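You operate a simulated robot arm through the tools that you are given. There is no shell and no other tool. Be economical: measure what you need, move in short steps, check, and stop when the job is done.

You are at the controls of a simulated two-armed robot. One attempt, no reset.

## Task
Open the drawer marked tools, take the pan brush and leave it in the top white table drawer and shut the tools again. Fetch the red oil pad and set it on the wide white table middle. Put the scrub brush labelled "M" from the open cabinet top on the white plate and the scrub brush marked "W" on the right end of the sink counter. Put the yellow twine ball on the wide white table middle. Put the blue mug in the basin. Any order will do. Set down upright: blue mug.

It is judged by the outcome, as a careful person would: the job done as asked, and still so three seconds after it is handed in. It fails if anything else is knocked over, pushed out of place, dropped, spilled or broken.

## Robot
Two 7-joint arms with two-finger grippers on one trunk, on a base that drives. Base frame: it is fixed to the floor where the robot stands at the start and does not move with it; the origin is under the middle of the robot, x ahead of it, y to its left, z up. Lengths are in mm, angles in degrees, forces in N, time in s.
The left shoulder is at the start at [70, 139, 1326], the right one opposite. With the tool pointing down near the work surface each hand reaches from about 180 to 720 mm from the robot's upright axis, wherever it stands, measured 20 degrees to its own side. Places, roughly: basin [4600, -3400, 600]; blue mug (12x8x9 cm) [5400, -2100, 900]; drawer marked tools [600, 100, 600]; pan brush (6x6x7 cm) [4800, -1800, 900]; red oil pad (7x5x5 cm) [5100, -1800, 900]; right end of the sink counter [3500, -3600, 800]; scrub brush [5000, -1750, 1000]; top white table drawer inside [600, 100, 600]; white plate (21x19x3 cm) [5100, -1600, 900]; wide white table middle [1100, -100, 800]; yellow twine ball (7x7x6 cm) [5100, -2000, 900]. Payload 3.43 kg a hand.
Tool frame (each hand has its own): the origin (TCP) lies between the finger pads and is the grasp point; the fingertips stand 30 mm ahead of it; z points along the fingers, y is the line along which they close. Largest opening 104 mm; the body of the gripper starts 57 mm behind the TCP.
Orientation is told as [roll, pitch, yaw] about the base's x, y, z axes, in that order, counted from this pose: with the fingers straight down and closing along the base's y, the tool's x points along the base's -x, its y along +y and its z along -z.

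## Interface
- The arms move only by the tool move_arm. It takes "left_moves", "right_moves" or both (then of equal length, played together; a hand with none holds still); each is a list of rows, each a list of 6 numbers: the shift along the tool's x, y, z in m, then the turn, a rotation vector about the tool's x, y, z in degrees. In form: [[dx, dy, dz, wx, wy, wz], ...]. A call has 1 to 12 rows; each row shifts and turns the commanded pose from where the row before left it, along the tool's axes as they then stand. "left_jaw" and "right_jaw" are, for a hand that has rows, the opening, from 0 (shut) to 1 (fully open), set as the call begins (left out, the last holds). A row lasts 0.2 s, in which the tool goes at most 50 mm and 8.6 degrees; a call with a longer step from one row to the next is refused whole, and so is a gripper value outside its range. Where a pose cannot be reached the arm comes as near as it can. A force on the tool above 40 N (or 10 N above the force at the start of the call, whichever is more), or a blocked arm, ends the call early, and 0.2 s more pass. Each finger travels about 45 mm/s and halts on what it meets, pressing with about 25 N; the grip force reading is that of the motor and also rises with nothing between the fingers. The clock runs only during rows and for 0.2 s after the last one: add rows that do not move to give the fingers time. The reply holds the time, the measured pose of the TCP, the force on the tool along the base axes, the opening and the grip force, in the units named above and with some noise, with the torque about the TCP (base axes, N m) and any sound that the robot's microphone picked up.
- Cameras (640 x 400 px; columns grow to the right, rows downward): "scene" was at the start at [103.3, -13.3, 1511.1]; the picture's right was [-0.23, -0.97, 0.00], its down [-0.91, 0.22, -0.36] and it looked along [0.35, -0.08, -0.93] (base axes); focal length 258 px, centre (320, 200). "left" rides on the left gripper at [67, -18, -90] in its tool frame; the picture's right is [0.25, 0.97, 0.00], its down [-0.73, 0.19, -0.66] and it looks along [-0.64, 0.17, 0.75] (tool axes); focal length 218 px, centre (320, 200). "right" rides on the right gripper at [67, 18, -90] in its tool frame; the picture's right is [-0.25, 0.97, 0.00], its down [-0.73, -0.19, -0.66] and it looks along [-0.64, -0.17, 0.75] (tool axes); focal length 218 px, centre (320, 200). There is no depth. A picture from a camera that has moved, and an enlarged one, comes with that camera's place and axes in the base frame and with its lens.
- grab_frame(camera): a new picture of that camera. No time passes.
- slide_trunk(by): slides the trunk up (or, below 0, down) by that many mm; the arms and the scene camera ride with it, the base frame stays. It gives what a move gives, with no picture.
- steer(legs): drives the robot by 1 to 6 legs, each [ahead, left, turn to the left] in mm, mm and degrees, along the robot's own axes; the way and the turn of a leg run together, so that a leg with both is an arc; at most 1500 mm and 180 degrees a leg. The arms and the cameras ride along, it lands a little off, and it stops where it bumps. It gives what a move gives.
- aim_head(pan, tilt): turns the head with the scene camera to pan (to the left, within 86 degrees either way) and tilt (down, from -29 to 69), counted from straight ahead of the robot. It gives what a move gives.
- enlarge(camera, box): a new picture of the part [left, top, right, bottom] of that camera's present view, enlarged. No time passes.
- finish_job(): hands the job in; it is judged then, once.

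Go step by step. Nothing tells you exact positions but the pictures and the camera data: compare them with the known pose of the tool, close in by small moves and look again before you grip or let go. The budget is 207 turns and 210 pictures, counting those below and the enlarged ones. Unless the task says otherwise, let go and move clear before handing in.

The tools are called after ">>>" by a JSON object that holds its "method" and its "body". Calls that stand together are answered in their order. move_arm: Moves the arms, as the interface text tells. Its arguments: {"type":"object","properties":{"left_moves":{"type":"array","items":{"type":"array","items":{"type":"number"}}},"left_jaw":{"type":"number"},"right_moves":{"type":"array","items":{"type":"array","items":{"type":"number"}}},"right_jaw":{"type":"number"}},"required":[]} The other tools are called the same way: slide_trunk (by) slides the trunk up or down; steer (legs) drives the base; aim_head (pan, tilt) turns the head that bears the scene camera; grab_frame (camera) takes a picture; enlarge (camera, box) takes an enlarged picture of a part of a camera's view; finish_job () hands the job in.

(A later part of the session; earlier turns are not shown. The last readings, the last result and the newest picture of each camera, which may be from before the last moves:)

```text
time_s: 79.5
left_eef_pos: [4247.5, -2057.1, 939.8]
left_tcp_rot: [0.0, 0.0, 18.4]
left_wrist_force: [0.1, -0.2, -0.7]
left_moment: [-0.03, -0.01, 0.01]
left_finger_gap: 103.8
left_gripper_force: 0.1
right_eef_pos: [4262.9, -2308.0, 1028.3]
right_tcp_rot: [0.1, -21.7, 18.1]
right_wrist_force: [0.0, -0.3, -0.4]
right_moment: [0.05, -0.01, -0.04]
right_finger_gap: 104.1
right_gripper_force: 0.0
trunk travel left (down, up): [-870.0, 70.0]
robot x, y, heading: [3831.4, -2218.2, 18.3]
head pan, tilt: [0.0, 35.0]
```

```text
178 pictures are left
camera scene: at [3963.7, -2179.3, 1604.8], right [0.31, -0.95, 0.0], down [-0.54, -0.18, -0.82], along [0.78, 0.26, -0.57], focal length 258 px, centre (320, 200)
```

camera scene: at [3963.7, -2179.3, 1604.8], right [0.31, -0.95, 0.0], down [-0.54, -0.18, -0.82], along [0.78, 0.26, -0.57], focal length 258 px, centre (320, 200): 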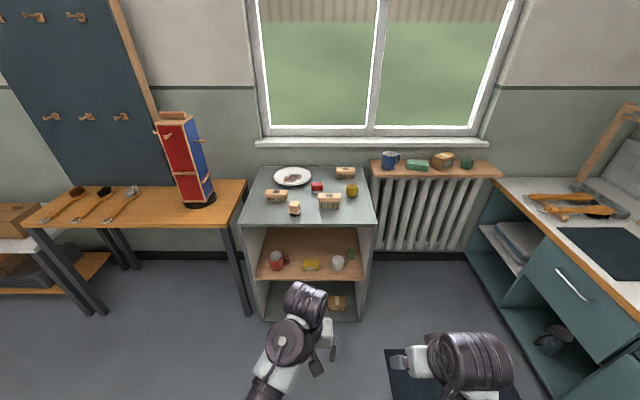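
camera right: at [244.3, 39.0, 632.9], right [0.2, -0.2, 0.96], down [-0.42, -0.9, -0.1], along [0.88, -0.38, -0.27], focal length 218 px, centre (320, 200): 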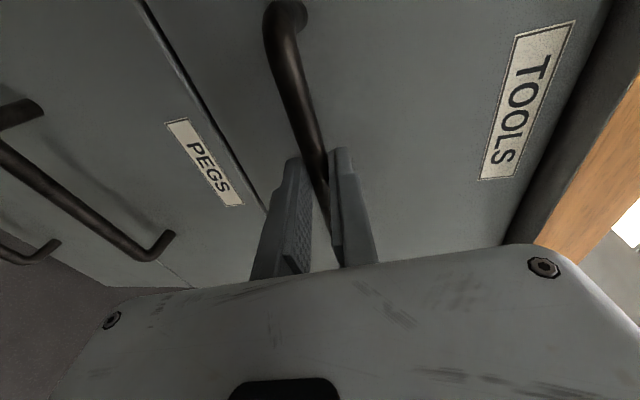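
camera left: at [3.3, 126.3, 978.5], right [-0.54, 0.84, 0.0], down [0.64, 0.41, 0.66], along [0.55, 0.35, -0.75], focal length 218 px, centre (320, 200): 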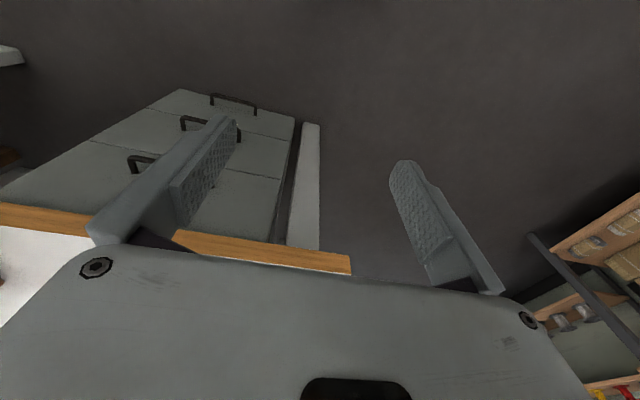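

>>> {"method": "enlarge", "body": {"camera": "scene", "box": [230, 150, 390, 250]}}

>>> {"method": "enlarge", "body": {"camera": "scene", "box": [360, 130, 520, 230]}}

```text
4.00 times, centred on (310, 200) of scene
camera zoom: at [3963.7, -2179.3, 1604.8], right [0.31, -0.95, 0.0], down [-0.54, -0.18, -0.82], along [0.78, 0.26, -0.57], focal length 1033 px, centre (360, 200)
```

zoom: 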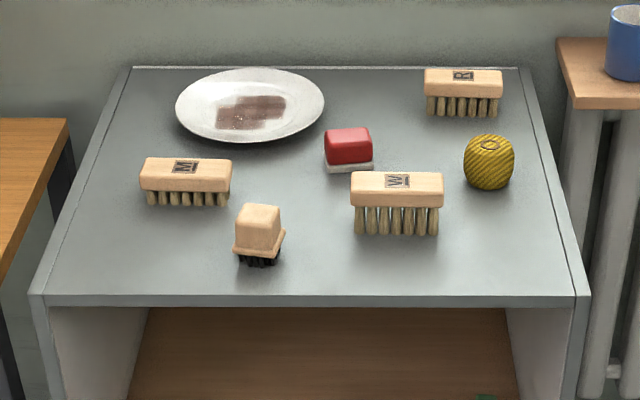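

```text
4.00 times, centred on (440, 180) of scene
camera zoom: at [3963.7, -2179.3, 1604.8], right [0.31, -0.95, 0.0], down [-0.54, -0.18, -0.82], along [0.78, 0.26, -0.57], focal length 1033 px, centre (-160, 280)
```

zoom: 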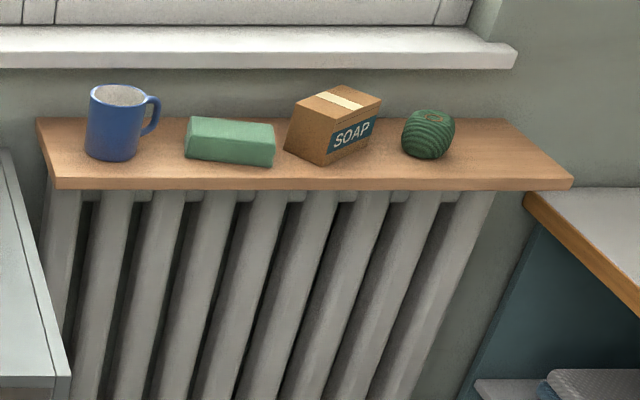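

I can make out M (left), W (front centre), R (back) brushes, the pan brush (wooden block at front), red pad, yellow twine and plate. I'll raise the trunk, move closer and measure with the wrist cameras.

>>> {"method": "slide_trunk", "body": {"by": 70}}

>>> {"method": "steer", "body": {"legs": [[350, 0, 0]]}}

>>> {"method": "aim_head", "body": {"pan": 0, "tilt": 45}}

>>> {"method": "grab_frame", "body": {"camera": "scene"}}

>>> {"method": "grab_frame", "body": {"camera": "left"}}

>>> {"method": "grab_frame", "body": {"camera": "right"}}

```text
time_s: 80.6
left_eef_pos: [4245.9, -2056.3, 1008.0]
left_tcp_rot: [0.1, 0.0, 18.3]
left_wrist_force: [1.1, 0.3, 0.0]
left_moment: [-0.06, 0.01, 0.01]
left_finger_gap: 104.2
left_gripper_force: 0.2
right_eef_pos: [4263.6, -2307.5, 1097.7]
right_tcp_rot: [-0.1, -21.8, 18.2]
right_wrist_force: [0.4, 0.2, 0.6]
right_moment: [0.02, 0.03, -0.02]
right_finger_gap: 104.0
right_gripper_force: 0.0
trunk travel left (down, up): [-940.0, 0.0]
robot x, y, heading: [3832.0, -2224.6, 18.5]
head pan, tilt: [0.0, 35.0]
```

```text
time_s: 82.8
left_eef_pos: [4568.8, -1946.3, 1009.7]
left_tcp_rot: [-0.1, -0.1, 18.7]
left_wrist_force: [-1.0, -0.2, 0.4]
left_moment: [0.01, -0.02, 0.04]
left_finger_gap: 104.1
left_gripper_force: 0.0
right_eef_pos: [4588.1, -2195.4, 1098.2]
right_tcp_rot: [0.0, -21.8, 18.7]
right_wrist_force: [0.9, 0.5, -0.9]
right_moment: [0.0, -0.05, 0.04]
right_finger_gap: 103.9
right_gripper_force: 0.0
trunk travel left (down, up): [-940.0, 0.0]
robot x, y, heading: [4156.3, -2112.5, 18.7]
head pan, tilt: [0.0, 35.0]
```

```text
time_s: 83.5
left_eef_pos: [4571.6, -1944.8, 1009.3]
left_tcp_rot: [0.0, 0.0, 18.7]
left_wrist_force: [0.4, 0.0, -0.6]
left_moment: [0.03, -0.01, -0.02]
left_finger_gap: 104.1
left_gripper_force: 0.2
right_eef_pos: [4589.4, -2193.9, 1099.4]
right_tcp_rot: [0.1, -21.7, 18.5]
right_wrist_force: [-0.1, 0.1, 0.0]
right_moment: [0.01, 0.01, 0.03]
right_finger_gap: 104.0
right_gripper_force: 0.0
trunk travel left (down, up): [-940.0, 0.0]
robot x, y, heading: [4158.6, -2114.4, 18.7]
head pan, tilt: [0.0, 45.0]
```

```text
175 pictures are left
camera scene: at [4283.4, -2071.4, 1659.5], right [0.32, -0.95, 0.0], down [-0.67, -0.23, -0.71], along [0.67, 0.23, -0.71], focal length 258 px, centre (320, 200)
```

scene: 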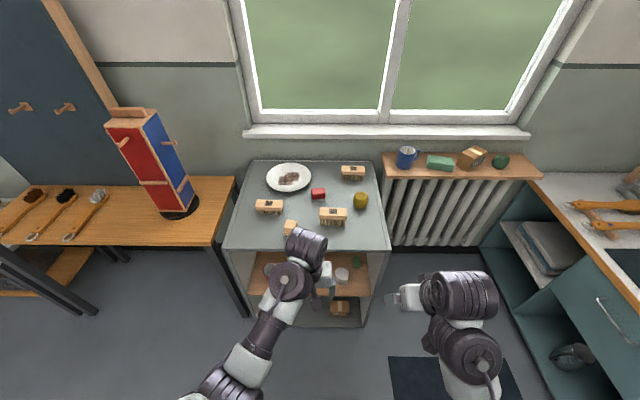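

```text
174 pictures are left
camera left: at [4513.0, -1982.7, 1097.8], right [-0.55, 0.84, 0.0], down [0.63, 0.41, 0.66], along [0.55, 0.36, -0.75], focal length 218 px, centre (320, 200)
```

left: 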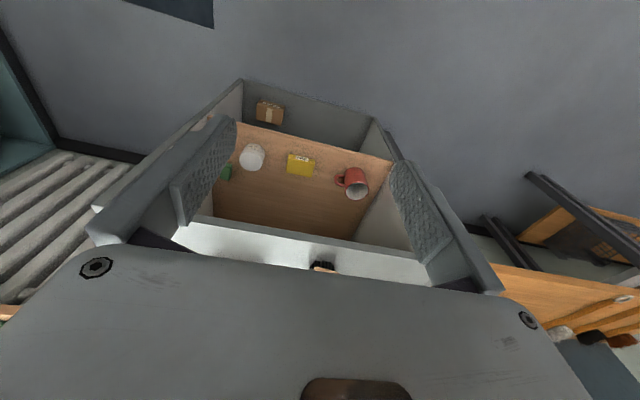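

```text
173 pictures are left
camera right: at [4493.2, -2209.7, 1154.5], right [-0.09, 0.99, 0.09], down [0.47, -0.04, 0.88], along [0.88, 0.12, -0.46], focal length 218 px, centre (320, 200)
```

right: 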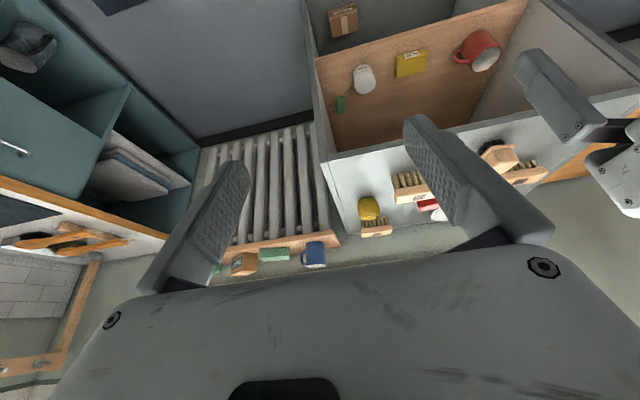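

>>> {"method": "steer", "body": {"legs": [[300, 0, 0]]}}

>>> {"method": "aim_head", "body": {"pan": 0, "tilt": 55}}

>>> {"method": "grab_frame", "body": {"camera": "scene"}}

>>> {"method": "enlarge", "body": {"camera": "scene", "box": [230, 110, 400, 220]}}

>>> {"method": "grab_frame", "body": {"camera": "left"}}

```text
time_s: 85.6
left_eef_pos: [4861.2, -1851.6, 1010.9]
left_tcp_rot: [0.0, -0.1, 18.2]
left_wrist_force: [-0.9, -0.2, -0.2]
left_moment: [-0.02, -0.01, -0.01]
left_finger_gap: 103.7
left_gripper_force: 0.2
right_eef_pos: [4878.9, -2102.5, 1099.5]
right_tcp_rot: [0.1, -21.8, 18.1]
right_wrist_force: [0.3, 0.2, 0.5]
right_moment: [0.02, -0.05, 0.01]
right_finger_gap: 104.1
right_gripper_force: 0.1
trunk travel left (down, up): [-940.0, 0.0]
robot x, y, heading: [4448.6, -2017.4, 18.4]
head pan, tilt: [0.0, 45.0]
```

```text
time_s: 86.3
left_eef_pos: [4862.9, -1851.3, 1008.4]
left_tcp_rot: [0.0, 0.0, 18.2]
left_wrist_force: [0.8, 0.6, -0.4]
left_moment: [-0.02, 0.01, 0.03]
left_finger_gap: 103.8
left_gripper_force: 0.0
right_eef_pos: [4879.7, -2101.4, 1097.9]
right_tcp_rot: [0.0, -21.8, 18.1]
right_wrist_force: [0.7, 0.8, -0.6]
right_moment: [0.01, 0.01, 0.05]
right_finger_gap: 104.1
right_gripper_force: 0.1
trunk travel left (down, up): [-940.0, 0.0]
robot x, y, heading: [4450.7, -2015.7, 18.2]
head pan, tilt: [0.0, 55.0]
```

```text
172 pictures are left
camera scene: at [4565.8, -1978.2, 1646.1], right [0.31, -0.95, 0.0], down [-0.78, -0.26, -0.57], along [0.54, 0.18, -0.82], focal length 258 px, centre (320, 200)
```

scene: 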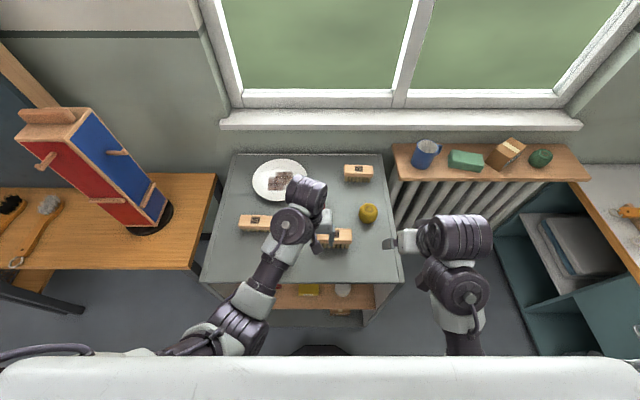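

```text
3.64 times, centred on (315, 165) of scene
camera zoom: at [4565.8, -1978.2, 1646.1], right [0.31, -0.95, 0.0], down [-0.78, -0.26, -0.57], along [0.54, 0.18, -0.82], focal length 939 px, centre (338, 327)
```

zoom: 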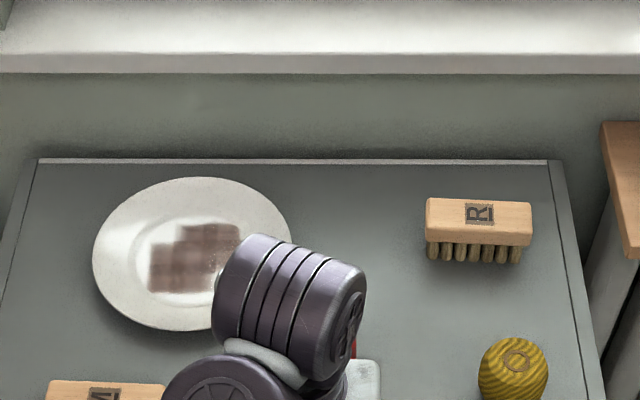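

```text
170 pictures are left
camera left: at [4804.9, -1888.6, 1097.7], right [-0.54, 0.84, 0.0], down [0.63, 0.41, 0.66], along [0.55, 0.36, -0.75], focal length 218 px, centre (320, 200)
```

left: 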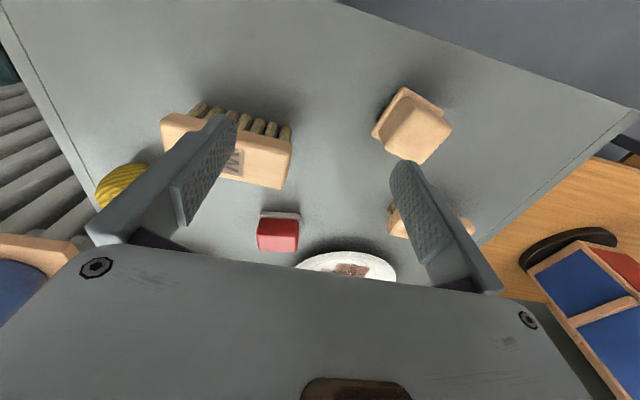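

>>> {"method": "move_arm", "body": {"left_moves": [[0.03, 0.045, 0, 0, 0, 0], [0.03, 0.045, 0, 0, 0, 0], [0.03, 0.045, 0, 0, 0, 0], [0.03, 0.045, 0, 0, 0, 0], [0.03, 0.045, 0, 0, 0, 0]]}}

>>> {"method": "enlarge", "body": {"camera": "scene", "box": [220, 140, 400, 270]}}

```text
refused: row 1 steps farther than a row can; nothing moved
```

```text
3.08 times, centred on (310, 205) of scene
camera zoom: at [4565.8, -1978.2, 1646.1], right [0.31, -0.95, 0.0], down [-0.78, -0.26, -0.57], along [0.54, 0.18, -0.82], focal length 795 px, centre (351, 185)
```

zoom: 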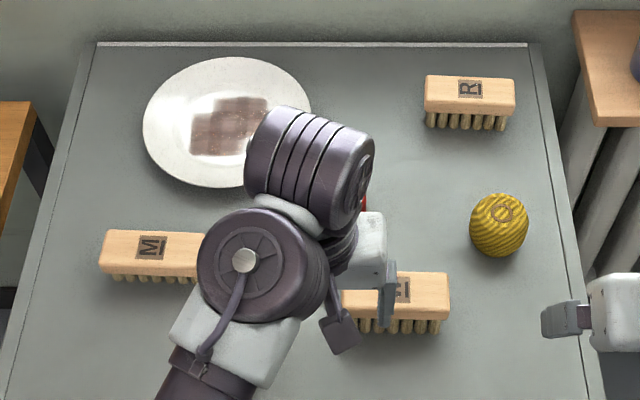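

>>> {"method": "move_arm", "body": {"left_moves": [[0.03, 0.035, 0, 0, 0, 0], [0.03, 0.035, 0, 0, 0, 0], [0.03, 0.035, 0, 0, 0, 0], [0.03, 0.035, 0, 0, 0, 0], [0.03, 0.035, 0, 0, 0, 0], [0.03, 0.035, 0, 0, 0, 0]]}}

>>> {"method": "enlarge", "body": {"camera": "scene", "box": [220, 140, 400, 260]}}

>>> {"method": "enlarge", "body": {"camera": "scene", "box": [230, 200, 290, 240]}}

>>> {"method": "enlarge", "body": {"camera": "scene", "box": [310, 215, 370, 255]}}

```text
time_s: 87.7
left_eef_pos: [4616.3, -1715.8, 990.8]
left_tcp_rot: [0.0, 0.1, 18.1]
left_wrist_force: [-0.8, -0.7, 0.1]
left_moment: [0.02, 0.0, 0.0]
left_finger_gap: 104.0
left_gripper_force: 0.0
left hand out of reach, approached as far as the arm can: row 1, 2, 3
right_eef_pos: [4878.1, -2101.6, 1098.0]
right_tcp_rot: [0.0, -21.9, 18.2]
right_wrist_force: [0.5, 0.3, -0.4]
right_moment: [0.01, 0.02, -0.01]
right_finger_gap: 104.0
right_gripper_force: 0.1
trunk travel left (down, up): [-940.0, 0.0]
robot x, y, heading: [4450.0, -2018.8, 18.2]
head pan, tilt: [0.0, 55.0]
```

```text
3.33 times, centred on (310, 200) of scene
camera zoom: at [4563.8, -1978.6, 1646.2], right [0.31, -0.95, 0.0], down [-0.78, -0.26, -0.57], along [0.55, 0.18, -0.82], focal length 861 px, centre (353, 200)
```

zoom: 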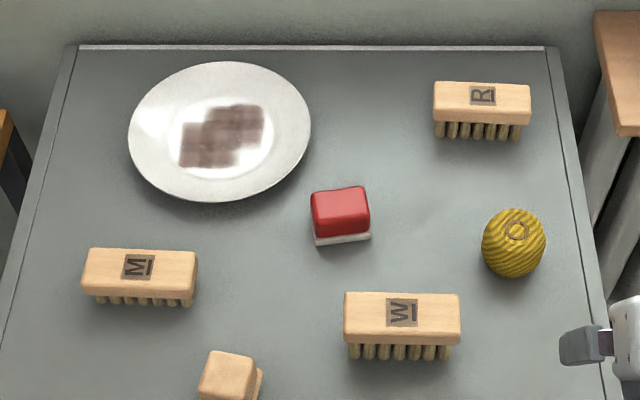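

```text
10.00 times, centred on (260, 220) of scene
camera zoom: at [4563.8, -1978.6, 1646.2], right [0.31, -0.95, 0.0], down [-0.78, -0.26, -0.57], along [0.55, 0.18, -0.82], focal length 2583 px, centre (920, 0)
```

zoom: 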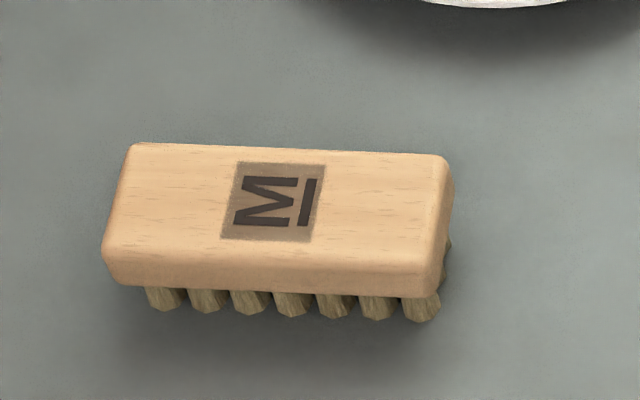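

```text
10.00 times, centred on (340, 235) of scene
camera zoom: at [4563.8, -1978.6, 1646.2], right [0.31, -0.95, 0.0], down [-0.78, -0.26, -0.57], along [0.55, 0.18, -0.82], focal length 2583 px, centre (120, -150)
```

zoom: 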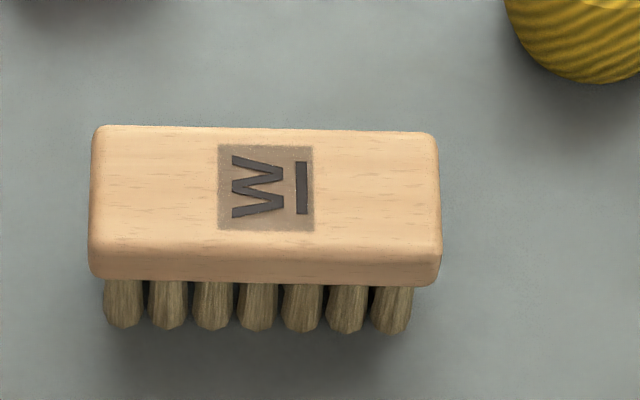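

M is the left brush and W the front-centre one: the underline marks each letter's foot and both agree. I'll turn the left hand 90 degrees so it closes across the brush, and take M first.

>>> {"method": "move_arm", "body": {"left_moves": [[0, 0, 0, 0, 0, -8.2], [0, 0, 0, 0, 0, -8.2], [0, 0, 0, 0, 0, -8.2], [0, 0, 0, 0, 0, -8.2], [0, 0, 0, 0, 0, -8.2], [0, 0, 0, 0, 0, -8.2], [0, 0, 0, 0, 0, -8.2], [0, 0, 0, 0, 0, -8.2], [0, 0, 0, 0, 0, -8.2], [0, 0, 0, 0, 0, -8.2], [0, 0, 0, 0, 0, -8]]}}

```text
time_s: 90.1
left_eef_pos: [4612.1, -1713.4, 989.0]
left_tcp_rot: [0.0, -0.1, 108.3]
left_wrist_force: [0.0, -0.7, 0.1]
left_moment: [-0.01, 0.01, 0.0]
left_finger_gap: 103.9
left_gripper_force: 0.0
right_eef_pos: [4879.8, -2101.9, 1098.2]
right_tcp_rot: [0.0, -21.8, 18.1]
right_wrist_force: [0.0, -0.3, 0.1]
right_moment: [0.0, -0.02, 0.0]
right_finger_gap: 103.8
right_gripper_force: 0.1
trunk travel left (down, up): [-940.0, 0.0]
robot x, y, heading: [4450.9, -2012.3, 18.4]
head pan, tilt: [0.0, 55.0]
```

>>> {"method": "move_arm", "body": {"left_moves": [[0.0035, -0.045, 0, 0, 0, 0], [0.0035, -0.045, 0, 0, 0, 0], [0.0035, -0.045, 0, 0, 0, 0], [0.0035, -0.045, 0, 0, 0, 0], [0.0035, -0.045, 0, 0, 0, 0], [0.0035, -0.045, 0, 0, 0, 0], [0.0035, -0.045, 0, 0, 0, 0]]}}

>>> {"method": "grab_frame", "body": {"camera": "left"}}

>>> {"method": "grab_frame", "body": {"camera": "scene"}}

```text
time_s: 91.7
left_eef_pos: [4920.5, -1639.5, 987.7]
left_tcp_rot: [0.1, 0.1, 108.3]
left_wrist_force: [0.4, 0.3, -0.3]
left_moment: [0.02, 0.0, -0.01]
left_finger_gap: 103.9
left_gripper_force: 0.0
right_eef_pos: [4880.2, -2100.8, 1097.2]
right_tcp_rot: [0.0, -21.7, 18.1]
right_wrist_force: [0.0, 0.2, 0.4]
right_moment: [0.01, 0.01, -0.04]
right_finger_gap: 103.7
right_gripper_force: 0.1
trunk travel left (down, up): [-940.0, 0.0]
robot x, y, heading: [4448.0, -2017.9, 18.1]
head pan, tilt: [0.0, 55.0]
```

```text
165 pictures are left
camera left: at [4958.8, -1697.7, 1075.7], right [-0.84, -0.54, 0.0], down [-0.41, 0.63, 0.66], along [-0.36, 0.55, -0.75], focal length 218 px, centre (320, 200)
```

left: 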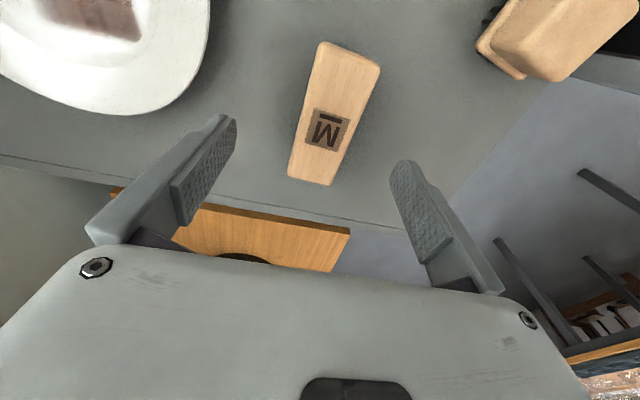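

```text
164 pictures are left
camera scene: at [4568.1, -1978.1, 1645.8], right [0.31, -0.95, 0.0], down [-0.78, -0.26, -0.57], along [0.54, 0.18, -0.82], focal length 258 px, centre (320, 200)
```

scene: 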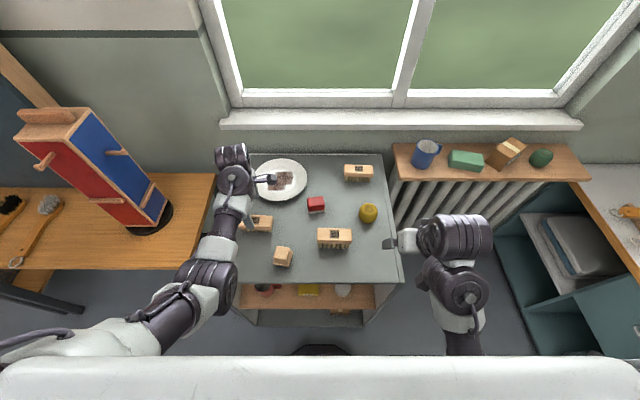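

Brush top at about z 914 under the left hand. I descend and grip M across its block.

>>> {"method": "move_arm", "body": {"left_moves": [[0, 0.003, 0.03, 0, 0, 0], [0, 0.002, 0.03, 0, 0, 0], [0, 0, 0.03, 0, 0, 0]]}}

>>> {"method": "grab_frame", "body": {"camera": "left"}}

```text
time_s: 92.5
left_eef_pos: [4915.8, -1639.7, 899.2]
left_tcp_rot: [0.0, -0.1, 108.1]
left_wrist_force: [-0.7, -0.3, -0.3]
left_moment: [-0.02, -0.03, 0.01]
left_finger_gap: 103.7
left_gripper_force: 0.0
right_eef_pos: [4878.4, -2101.3, 1097.4]
right_tcp_rot: [0.0, -21.9, 18.1]
right_wrist_force: [0.1, -0.4, -0.9]
right_moment: [0.01, 0.0, -0.02]
right_finger_gap: 104.0
right_gripper_force: 0.0
trunk travel left (down, up): [-940.0, 0.0]
robot x, y, heading: [4453.9, -2015.3, 17.9]
head pan, tilt: [0.0, 55.0]
```

```text
163 pictures are left
camera left: at [4954.0, -1697.0, 988.7], right [-0.84, -0.54, 0.0], down [-0.41, 0.63, 0.66], along [-0.36, 0.55, -0.75], focal length 218 px, centre (320, 200)
```

left: 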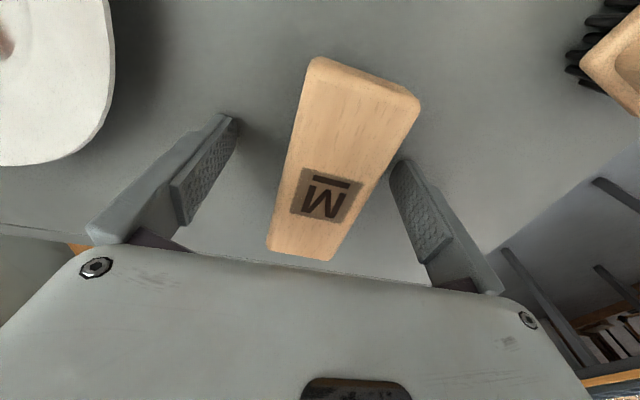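

>>> {"method": "move_arm", "body": {"left_moves": [[0, 0, 0.004, 0, 0, 0], [0, 0, 0, 0, 0, 0], [0, 0, 0, 0, 0, 0], [0, 0, 0, 0, 0, 0], [0, 0, 0, 0, 0, 0], [0, 0, 0, 0, 0, 0]], "left_jaw": 0}}

>>> {"method": "move_arm", "body": {"left_moves": [[0, 0, -0.02, 0, 0, 0], [0, 0, -0.03, 0, 0, 0]]}}

>>> {"method": "grab_frame", "body": {"camera": "left"}}

>>> {"method": "grab_frame", "body": {"camera": "scene"}}

```text
time_s: 93.9
left_eef_pos: [4915.1, -1638.6, 894.7]
left_tcp_rot: [0.0, -0.1, 108.1]
left_wrist_force: [0.0, -0.1, 0.3]
left_moment: [-0.02, 0.03, 0.03]
left_finger_gap: 45.1
left_gripper_force: 25.5
right_eef_pos: [4878.7, -2102.0, 1097.2]
right_tcp_rot: [0.0, -21.8, 18.1]
right_wrist_force: [-0.7, 0.4, -0.5]
right_moment: [0.0, 0.03, 0.04]
right_finger_gap: 104.2
right_gripper_force: 0.0
trunk travel left (down, up): [-940.0, 0.0]
robot x, y, heading: [4452.4, -2017.3, 18.1]
head pan, tilt: [0.0, 55.0]
```

```text
time_s: 94.5
left_eef_pos: [4915.5, -1638.3, 945.6]
left_tcp_rot: [-0.1, 0.0, 108.2]
left_wrist_force: [0.0, -0.1, -0.7]
left_moment: [0.0, -0.05, 0.01]
left_finger_gap: 45.4
left_gripper_force: 24.9
right_eef_pos: [4878.7, -2101.4, 1097.1]
right_tcp_rot: [0.0, -21.7, 18.1]
right_wrist_force: [0.1, -0.8, 0.5]
right_moment: [-0.01, -0.04, 0.02]
right_finger_gap: 104.1
right_gripper_force: 0.0
trunk travel left (down, up): [-940.0, 0.0]
robot x, y, heading: [4451.0, -2016.3, 18.1]
head pan, tilt: [0.0, 55.0]
```

```text
162 pictures are left
camera left: at [4952.3, -1696.7, 1034.9], right [-0.84, -0.54, 0.0], down [-0.41, 0.63, 0.66], along [-0.36, 0.55, -0.75], focal length 218 px, centre (320, 200)
```

left: 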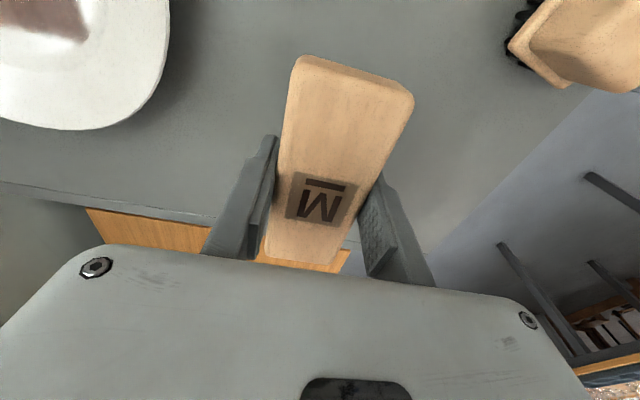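

```text
161 pictures are left
camera scene: at [4564.8, -1978.2, 1646.1], right [0.31, -0.95, 0.0], down [-0.78, -0.26, -0.57], along [0.54, 0.18, -0.82], focal length 258 px, centre (320, 200)
```

scene: 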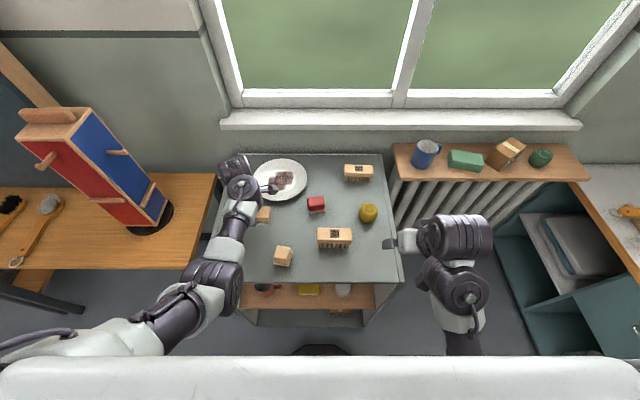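

M is held. I carry it over the plate.

>>> {"method": "move_arm", "body": {"left_moves": [[0.009, -0.035, -0.01, 0, 0, 0], [0.009, -0.035, -0.01, 0, 0, 0], [0.009, -0.035, 0, 0, 0, 0], [0.009, -0.035, 0, 0, 0, 0], [0.009, -0.035, 0, 0, 0, 0], [0.009, -0.03, 0, 0, 0, 0]]}}

>>> {"method": "grab_frame", "body": {"camera": "left"}}

>>> {"method": "enlarge", "body": {"camera": "scene", "box": [200, 120, 360, 220]}}

```text
time_s: 95.9
left_eef_pos: [5030.2, -1639.5, 974.3]
left_tcp_rot: [0.2, 0.0, 108.1]
left_wrist_force: [-0.6, 0.1, -0.8]
left_moment: [-0.01, -0.04, -0.01]
left_finger_gap: 45.2
left_gripper_force: 24.8
left hand out of reach, approached as far as the arm can: row 4, 5, 6
right_eef_pos: [4880.0, -2101.1, 1097.3]
right_tcp_rot: [0.1, -21.8, 18.2]
right_wrist_force: [0.3, -0.6, -0.4]
right_moment: [0.02, 0.02, -0.01]
right_finger_gap: 104.1
right_gripper_force: 0.1
trunk travel left (down, up): [-940.0, 0.0]
robot x, y, heading: [4448.3, -2016.4, 18.2]
head pan, tilt: [0.0, 55.0]
```

```text
160 pictures are left
camera left: at [5067.1, -1697.7, 1063.2], right [-0.84, -0.54, 0.0], down [-0.41, 0.63, 0.66], along [-0.36, 0.55, -0.75], focal length 218 px, centre (320, 200)
```

left: 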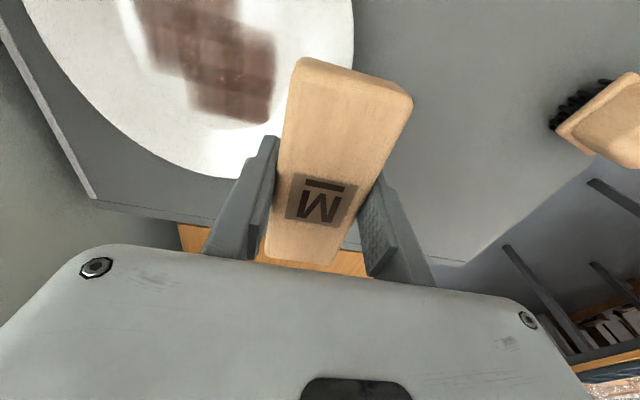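

```text
4.00 times, centred on (280, 170) of scene
camera zoom: at [4566.1, -1977.7, 1646.0], right [0.31, -0.95, 0.0], down [-0.78, -0.26, -0.57], along [0.54, 0.18, -0.82], focal length 1033 px, centre (480, 320)
```

zoom: 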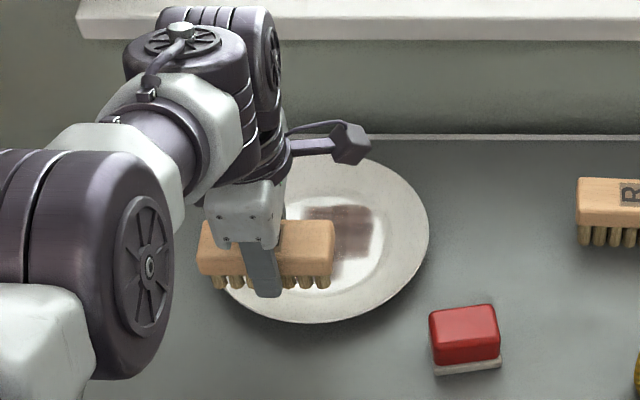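

The arm is near its reach. I'll nudge the base 65 mm closer; there is about 130 mm clearance.

>>> {"method": "steer", "body": {"legs": [[65, 0, 0]]}}

>>> {"method": "slide_trunk", "body": {"by": -40}}

>>> {"method": "move_arm", "body": {"left_moves": [[0.005, -0.02, 0, 0, 0, 0], [0.005, -0.02, 0, 0, 0, 0]]}}

>>> {"method": "enlarge", "body": {"camera": "scene", "box": [200, 120, 360, 220]}}

>>> {"method": "grab_frame", "body": {"camera": "left"}}

```text
time_s: 96.9
left_eef_pos: [5085.6, -1621.0, 979.0]
left_tcp_rot: [-0.2, 0.0, 108.2]
left_wrist_force: [-1.0, -1.1, -1.2]
left_moment: [0.05, -0.04, 0.0]
left_finger_gap: 45.4
left_gripper_force: 25.1
right_eef_pos: [4934.7, -2082.4, 1100.1]
right_tcp_rot: [0.0, -22.1, 18.1]
right_wrist_force: [-0.9, 0.0, -0.8]
right_moment: [-0.01, -0.03, 0.04]
right_finger_gap: 103.9
right_gripper_force: 0.1
trunk travel left (down, up): [-940.0, 0.0]
robot x, y, heading: [4513.2, -1998.5, 18.4]
head pan, tilt: [0.0, 55.0]
```

```text
time_s: 97.8
left_eef_pos: [5092.4, -1619.6, 932.5]
left_tcp_rot: [0.3, 0.0, 108.2]
left_wrist_force: [-0.2, 0.1, -1.8]
left_moment: [-0.01, 0.03, 0.02]
left_finger_gap: 45.4
left_gripper_force: 25.2
right_eef_pos: [4942.3, -2080.3, 1056.3]
right_tcp_rot: [0.0, -21.6, 18.0]
right_wrist_force: [0.6, -0.5, 0.3]
right_moment: [0.0, -0.02, 0.01]
right_finger_gap: 104.1
right_gripper_force: 0.1
trunk travel left (down, up): [-900.0, 40.0]
robot x, y, heading: [4511.4, -1998.7, 18.6]
head pan, tilt: [0.0, 55.0]
```

```text
time_s: 98.4
left_eef_pos: [5091.7, -1620.2, 934.0]
left_tcp_rot: [0.2, 0.0, 108.2]
left_wrist_force: [-0.4, -0.3, -1.1]
left_moment: [0.0, 0.04, -0.03]
left_finger_gap: 45.3
left_gripper_force: 25.1
left hand out of reach, approached as far as the arm can: row 1, 2
right_eef_pos: [4942.6, -2079.5, 1057.1]
right_tcp_rot: [0.1, -21.6, 18.1]
right_wrist_force: [0.5, -0.5, 0.7]
right_moment: [-0.03, -0.01, 0.01]
right_finger_gap: 104.2
right_gripper_force: 0.1
trunk travel left (down, up): [-900.0, 40.0]
robot x, y, heading: [4511.3, -1996.8, 18.2]
head pan, tilt: [0.0, 55.0]
```

```text
4.00 times, centred on (280, 170) of scene
camera zoom: at [4628.3, -1957.4, 1605.9], right [0.31, -0.95, 0.0], down [-0.78, -0.26, -0.57], along [0.54, 0.18, -0.82], focal length 1033 px, centre (480, 320)
```

zoom: 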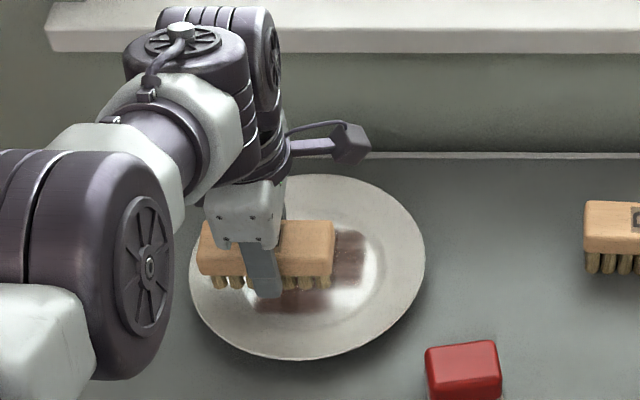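

```text
157 pictures are left
camera left: at [5129.0, -1677.2, 1023.0], right [-0.84, -0.54, 0.0], down [-0.41, 0.63, 0.66], along [-0.36, 0.55, -0.75], focal length 218 px, centre (320, 200)
```

left: 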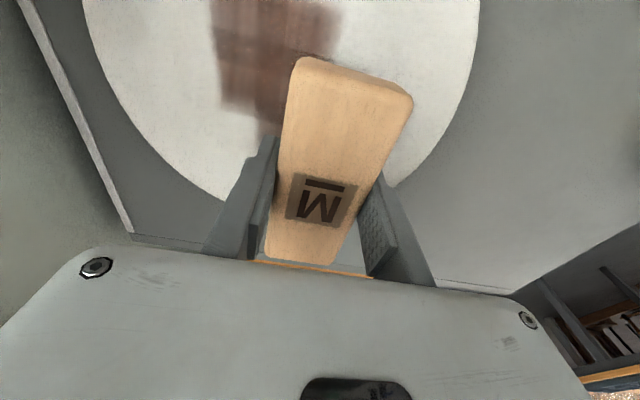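

>>> {"method": "move_arm", "body": {"left_moves": [[0, 0, -0.04, 0, 0, 0], [0, 0, -0.04, 0, 0, 0]]}}

>>> {"method": "slide_trunk", "body": {"by": -90}}

>>> {"method": "move_arm", "body": {"left_moves": [[0.005, -0.015, 0, 0, 0, 0], [0.005, -0.015, 0, 0, 0, 0], [0.003, -0.01, 0, 0, 0, 0]]}}

>>> {"method": "enlarge", "body": {"camera": "scene", "box": [200, 120, 360, 220]}}

```text
time_s: 99.0
left_eef_pos: [5091.3, -1619.9, 1014.3]
left_tcp_rot: [0.1, 0.1, 108.2]
left_wrist_force: [-0.4, 0.5, -0.9]
left_moment: [0.02, 0.03, -0.05]
left_finger_gap: 45.3
left_gripper_force: 25.0
right_eef_pos: [4940.5, -2079.7, 1057.1]
right_tcp_rot: [0.1, -21.9, 18.2]
right_wrist_force: [0.7, -0.3, 0.2]
right_moment: [0.03, 0.0, -0.02]
right_finger_gap: 104.3
right_gripper_force: 0.0
trunk travel left (down, up): [-900.0, 40.0]
robot x, y, heading: [4511.5, -1997.9, 18.2]
head pan, tilt: [0.0, 55.0]
```

```text
time_s: 100.2
left_eef_pos: [5091.2, -1618.2, 924.2]
left_tcp_rot: [0.1, -0.1, 108.2]
left_wrist_force: [-0.2, -1.2, -1.7]
left_moment: [0.01, -0.02, 0.0]
left_finger_gap: 45.2
left_gripper_force: 25.3
right_eef_pos: [4941.4, -2081.2, 967.0]
right_tcp_rot: [0.0, -21.8, 18.2]
right_wrist_force: [0.8, 0.4, 0.5]
right_moment: [0.04, 0.0, -0.02]
right_finger_gap: 103.9
right_gripper_force: 0.1
trunk travel left (down, up): [-810.0, 130.0]
robot x, y, heading: [4508.5, -1996.6, 18.0]
head pan, tilt: [0.0, 55.0]
```

```text
time_s: 101.0
left_eef_pos: [5119.2, -1617.1, 924.2]
left_tcp_rot: [0.1, -0.1, 108.3]
left_wrist_force: [-0.6, -0.4, -1.3]
left_moment: [0.03, -0.04, -0.01]
left_finger_gap: 45.2
left_gripper_force: 24.7
left hand out of reach, approached as far as the arm can: row 2, 3
right_eef_pos: [4940.4, -2083.0, 967.0]
right_tcp_rot: [-0.1, -21.8, 18.1]
right_wrist_force: [-1.2, 0.1, -0.8]
right_moment: [0.01, 0.02, 0.01]
right_finger_gap: 104.0
right_gripper_force: 0.0
trunk travel left (down, up): [-810.0, 130.0]
robot x, y, heading: [4513.4, -1997.1, 18.1]
head pan, tilt: [0.0, 55.0]
```

```text
4.00 times, centred on (280, 170) of scene
camera zoom: at [4627.2, -1958.4, 1516.1], right [0.31, -0.95, 0.0], down [-0.78, -0.26, -0.57], along [0.54, 0.18, -0.82], focal length 1033 px, centre (480, 320)
```

zoom: 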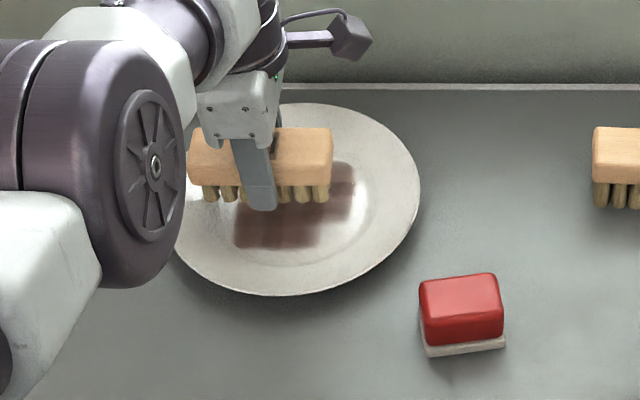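

>>> {"method": "move_arm", "body": {"left_moves": [[0.013, 0, 0, 0, 0, 0], [0, 0, 0.008, 0, 0, 0], [0, 0, 0.005, 0, 0, 0], [0, 0, 0.003, 0, 0, 0]]}}

>>> {"method": "enlarge", "body": {"camera": "scene", "box": [200, 120, 360, 220]}}

```text
time_s: 102.0
left_eef_pos: [5121.4, -1631.5, 910.0]
left_tcp_rot: [-0.1, 0.0, 108.2]
left_wrist_force: [0.2, 0.1, -0.6]
left_moment: [0.04, 0.02, 0.02]
left_finger_gap: 45.7
left_gripper_force: 25.0
right_eef_pos: [4940.4, -2081.5, 967.1]
right_tcp_rot: [0.0, -21.8, 18.2]
right_wrist_force: [0.6, -0.4, -0.2]
right_moment: [0.01, -0.02, -0.01]
right_finger_gap: 104.1
right_gripper_force: 0.1
trunk travel left (down, up): [-810.0, 130.0]
robot x, y, heading: [4513.1, -1993.7, 18.3]
head pan, tilt: [0.0, 55.0]
```

```text
4.00 times, centred on (280, 170) of scene
camera zoom: at [4627.4, -1958.6, 1516.1], right [0.31, -0.95, 0.0], down [-0.78, -0.26, -0.57], along [0.54, 0.18, -0.82], focal length 1033 px, centre (480, 320)
```

zoom: 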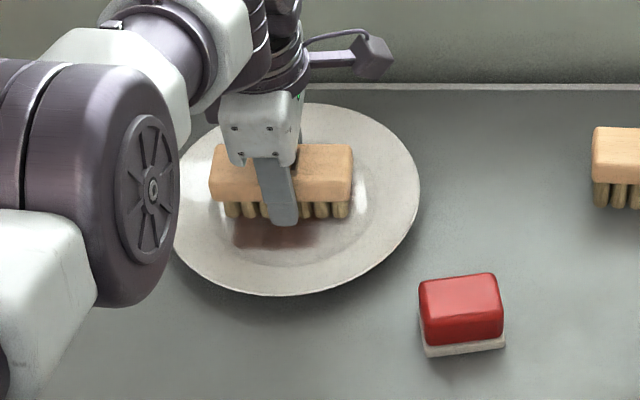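

>>> {"method": "move_arm", "body": {"left_moves": [[0, 0, 0.003, 0, 0, 0], [0, 0, 0.002, 0, 0, 0], [0, 0, 0, 0, 0, 0]]}}

```text
time_s: 102.8
left_eef_pos: [5119.7, -1631.2, 907.2]
left_tcp_rot: [0.0, 0.0, 108.2]
left_wrist_force: [0.4, 0.2, -1.5]
left_moment: [0.01, 0.03, -0.02]
left_finger_gap: 45.5
left_gripper_force: 25.3
left hand out of reach, approached as far as the arm can: row 1
right_eef_pos: [4939.9, -2081.2, 966.3]
right_tcp_rot: [0.0, -21.8, 18.1]
right_wrist_force: [0.2, 0.5, 0.1]
right_moment: [0.0, 0.01, 0.01]
right_finger_gap: 104.0
right_gripper_force: 0.1
trunk travel left (down, up): [-810.0, 130.0]
robot x, y, heading: [4516.4, -1992.6, 18.2]
head pan, tilt: [0.0, 55.0]
```

>>> {"method": "slide_trunk", "body": {"by": -5}}

>>> {"method": "grab_frame", "body": {"camera": "left"}}

```text
time_s: 103.4
left_eef_pos: [5121.2, -1630.5, 902.8]
left_tcp_rot: [0.1, -0.1, 108.2]
left_wrist_force: [-0.7, -0.3, 0.2]
left_moment: [-0.08, -0.03, 0.0]
left_finger_gap: 45.2
left_gripper_force: 25.1
right_eef_pos: [4942.0, -2080.5, 963.5]
right_tcp_rot: [0.0, -21.8, 18.1]
right_wrist_force: [-0.5, 0.6, 0.4]
right_moment: [0.05, 0.01, 0.02]
right_finger_gap: 104.0
right_gripper_force: 0.1
trunk travel left (down, up): [-805.0, 135.0]
robot x, y, heading: [4509.8, -1998.3, 18.3]
head pan, tilt: [0.0, 55.0]
```

```text
154 pictures are left
camera left: at [5156.8, -1688.8, 991.8], right [-0.84, -0.54, 0.0], down [-0.41, 0.63, 0.66], along [-0.36, 0.55, -0.75], focal length 218 px, centre (320, 200)
```

left: 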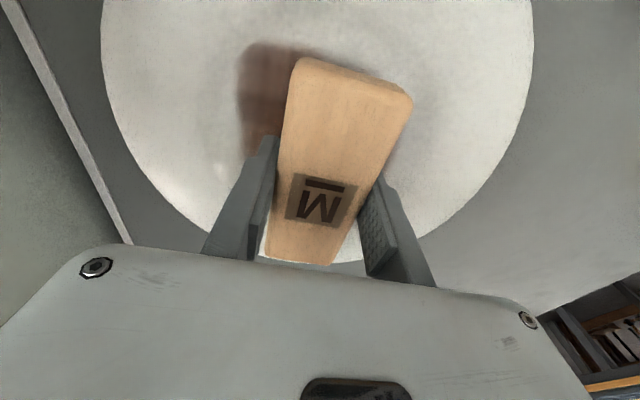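

>>> {"method": "slide_trunk", "body": {"by": -3}}

```text
time_s: 103.9
left_eef_pos: [5118.6, -1630.0, 902.8]
left_tcp_rot: [-0.2, 0.0, 108.3]
left_wrist_force: [0.4, 1.6, 13.1]
left_moment: [-0.51, 0.02, 0.0]
left_finger_gap: 45.2
left_gripper_force: 25.3
right_eef_pos: [4938.9, -2080.8, 959.9]
right_tcp_rot: [0.0, -21.9, 18.1]
right_wrist_force: [0.2, 0.3, 0.0]
right_moment: [-0.04, 0.0, -0.01]
right_finger_gap: 103.9
right_gripper_force: 0.1
trunk travel left (down, up): [-802.0, 138.0]
robot x, y, heading: [4511.1, -1996.7, 18.4]
head pan, tilt: [0.0, 55.0]
```

Contact with the plate. I ease up, release M and lift away.

>>> {"method": "slide_trunk", "body": {"by": 2}}

>>> {"method": "move_arm", "body": {"left_moves": [[0, 0, 0, 0, 0, 0], [0, 0, 0, 0, 0, 0], [0, 0, 0, 0, 0, 0], [0, 0, 0, 0, 0, 0], [0, 0, -0.02, 0, 0, 0], [0, 0, -0.04, 0, 0, 0], [0, 0, -0.04, 0, 0, 0]], "left_jaw": 0.9}}

>>> {"method": "grab_frame", "body": {"camera": "left"}}

>>> {"method": "grab_frame", "body": {"camera": "scene"}}

```text
time_s: 104.4
left_eef_pos: [5118.5, -1631.7, 902.8]
left_tcp_rot: [0.0, 0.0, 108.2]
left_wrist_force: [3.6, 2.9, 9.4]
left_moment: [-0.33, -0.18, 0.11]
left_finger_gap: 45.4
left_gripper_force: 25.0
right_eef_pos: [4939.8, -2081.1, 961.5]
right_tcp_rot: [0.0, -21.8, 18.0]
right_wrist_force: [-0.3, -0.2, 0.5]
right_moment: [-0.01, 0.0, 0.03]
right_finger_gap: 104.0
right_gripper_force: 0.1
trunk travel left (down, up): [-804.0, 136.0]
robot x, y, heading: [4512.1, -1997.3, 18.0]
head pan, tilt: [0.0, 55.0]
```

```text
time_s: 106.0
left_eef_pos: [5120.2, -1632.5, 1002.5]
left_tcp_rot: [0.1, 0.0, 108.3]
left_wrist_force: [0.2, 0.1, -0.1]
left_moment: [-0.01, 0.02, 0.0]
left_finger_gap: 93.7
left_gripper_force: 0.0
right_eef_pos: [4941.4, -2081.3, 961.8]
right_tcp_rot: [0.0, -21.8, 18.1]
right_wrist_force: [0.1, -0.6, -0.4]
right_moment: [-0.02, 0.01, 0.01]
right_finger_gap: 104.0
right_gripper_force: 0.0
trunk travel left (down, up): [-804.0, 136.0]
robot x, y, heading: [4513.1, -1996.5, 18.3]
head pan, tilt: [0.0, 55.0]
```

```text
153 pictures are left
camera left: at [5157.1, -1691.2, 1090.6], right [-0.84, -0.54, 0.0], down [-0.41, 0.63, 0.66], along [-0.36, 0.55, -0.75], focal length 218 px, centre (320, 200)
```

left: 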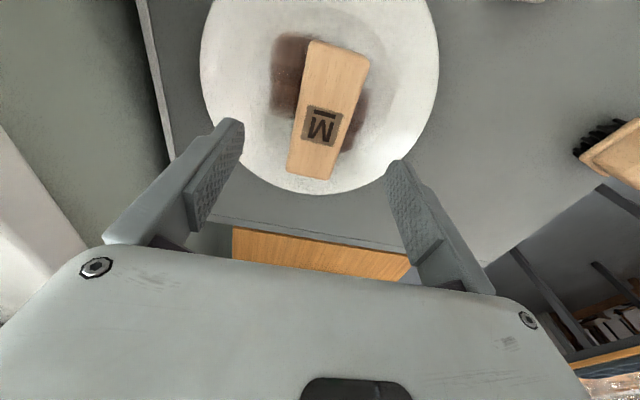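

```text
152 pictures are left
camera scene: at [4626.7, -1958.3, 1510.0], right [0.31, -0.95, 0.0], down [-0.78, -0.26, -0.57], along [0.54, 0.18, -0.82], focal length 258 px, centre (320, 200)
```

scene: 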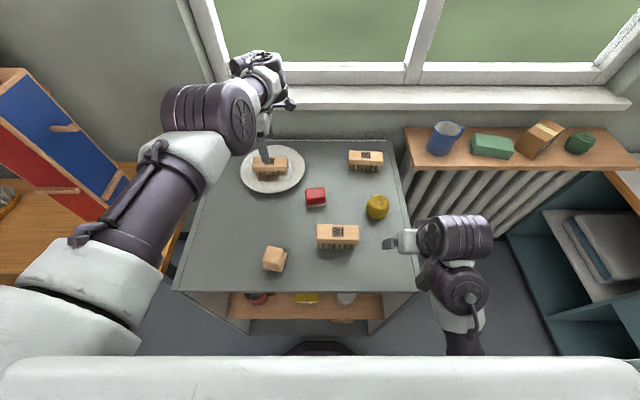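

M sits on the plate. Next I bring the left hand over W, moving the right hand up and out of the way.

>>> {"method": "move_arm", "body": {"right_moves": [[0, -0.02, -0.04, 0, 0, 0], [0, -0.02, -0.04, 0, 0, 0], [0, -0.02, -0.02, 0, 0, 0], [0, -0.02, 0, 0, 0, 0], [0, 0, 0, 0, 0, 0], [0, 0, 0, 0, 0, 0]], "left_moves": [[0.005, 0.04, 0, 0, 0, 0], [0.01, 0.04, 0, 0, 0, 0], [0.02, 0.04, 0, 0, 0, 0], [0.03, 0.04, 0, 0, 0, 0], [0.03, 0.04, 0, 0, 0, 0], [0.035, 0.035, 0, 0, 0, 0]], "left_jaw": 1}}

>>> {"method": "grab_frame", "body": {"camera": "left"}}

```text
time_s: 107.4
left_eef_pos: [5096.8, -1764.2, 1004.9]
left_tcp_rot: [0.3, -0.3, 108.1]
left_wrist_force: [-0.1, -0.4, -1.4]
left_moment: [0.03, 0.04, 0.01]
left_finger_gap: 104.0
left_gripper_force: 0.1
left hand out of reach, approached as far as the arm can: row 2, 3, 4, 5, 6
right_eef_pos: [4948.1, -2120.5, 978.6]
right_tcp_rot: [0.2, -21.8, 18.1]
right_wrist_force: [0.7, -0.2, -0.6]
right_moment: [0.01, 0.0, 0.0]
right_finger_gap: 104.0
right_gripper_force: 0.0
right hand out of reach, approached as far as the arm can: row 1, 2
trunk travel left (down, up): [-804.0, 136.0]
robot x, y, heading: [4512.8, -1994.6, 18.2]
head pan, tilt: [0.0, 55.0]
```

```text
151 pictures are left
camera left: at [5135.2, -1822.2, 1094.0], right [-0.84, -0.54, 0.0], down [-0.41, 0.63, 0.66], along [-0.36, 0.55, -0.75], focal length 218 px, centre (320, 200)
```

left: 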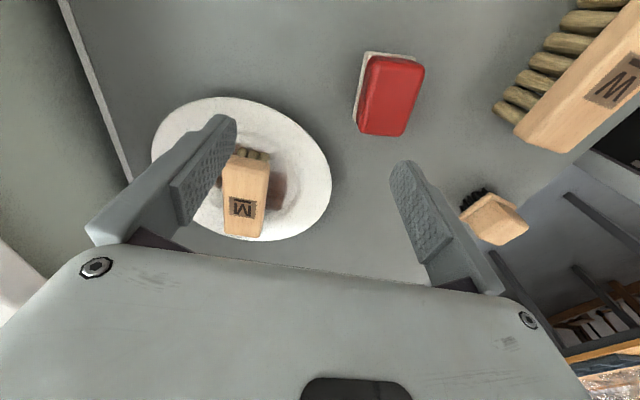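

>>> {"method": "move_arm", "body": {"left_moves": [[0, 0.04, 0, 0, 0, 0], [0, 0.04, 0, 0, 0, 0], [0.0, 0.04, 0, 0, 0, 0], [0.02, 0.035, 0, 0, 0, 0], [0.03, 0.035, 0, 0, 0, 0], [0.035, 0, 0, 0, 0, 0]]}}

>>> {"method": "grab_frame", "body": {"camera": "left"}}

>>> {"method": "grab_frame", "body": {"camera": "scene"}}

```text
time_s: 108.8
left_eef_pos: [5095.8, -1765.8, 1005.5]
left_tcp_rot: [0.1, -0.1, 108.1]
left_wrist_force: [0.0, 0.4, -0.2]
left_moment: [0.0, 0.01, 0.02]
left_finger_gap: 104.1
left_gripper_force: 0.0
left hand out of reach, approached as far as the arm can: row 1, 2, 3, 4, 5, 6
right_eef_pos: [4945.6, -2117.7, 979.1]
right_tcp_rot: [0.1, -21.9, 18.1]
right_wrist_force: [-0.1, -0.8, -1.0]
right_moment: [-0.03, 0.02, 0.02]
right_finger_gap: 104.2
right_gripper_force: 0.0
trunk travel left (down, up): [-804.0, 136.0]
robot x, y, heading: [4510.3, -1997.7, 18.4]
head pan, tilt: [0.0, 55.0]
```

```text
150 pictures are left
camera left: at [5134.0, -1823.8, 1095.3], right [-0.84, -0.54, 0.0], down [-0.41, 0.63, 0.66], along [-0.36, 0.55, -0.75], focal length 218 px, centre (320, 200)
```

left: 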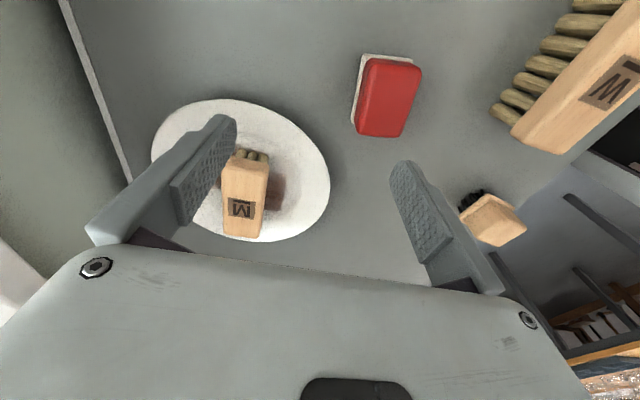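

```text
149 pictures are left
camera scene: at [4627.0, -1957.7, 1510.1], right [0.31, -0.95, 0.0], down [-0.78, -0.26, -0.57], along [0.54, 0.18, -0.82], focal length 258 px, centre (320, 200)
```

scene: 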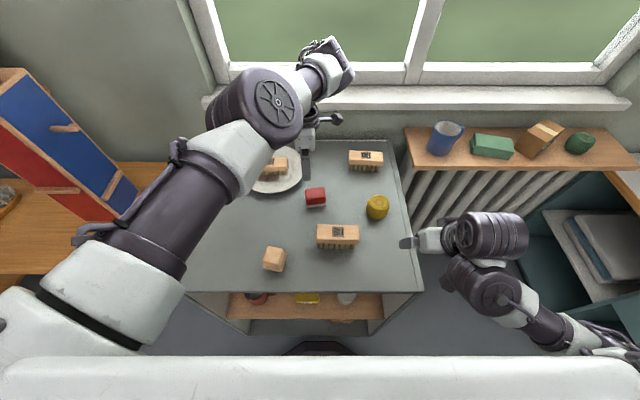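

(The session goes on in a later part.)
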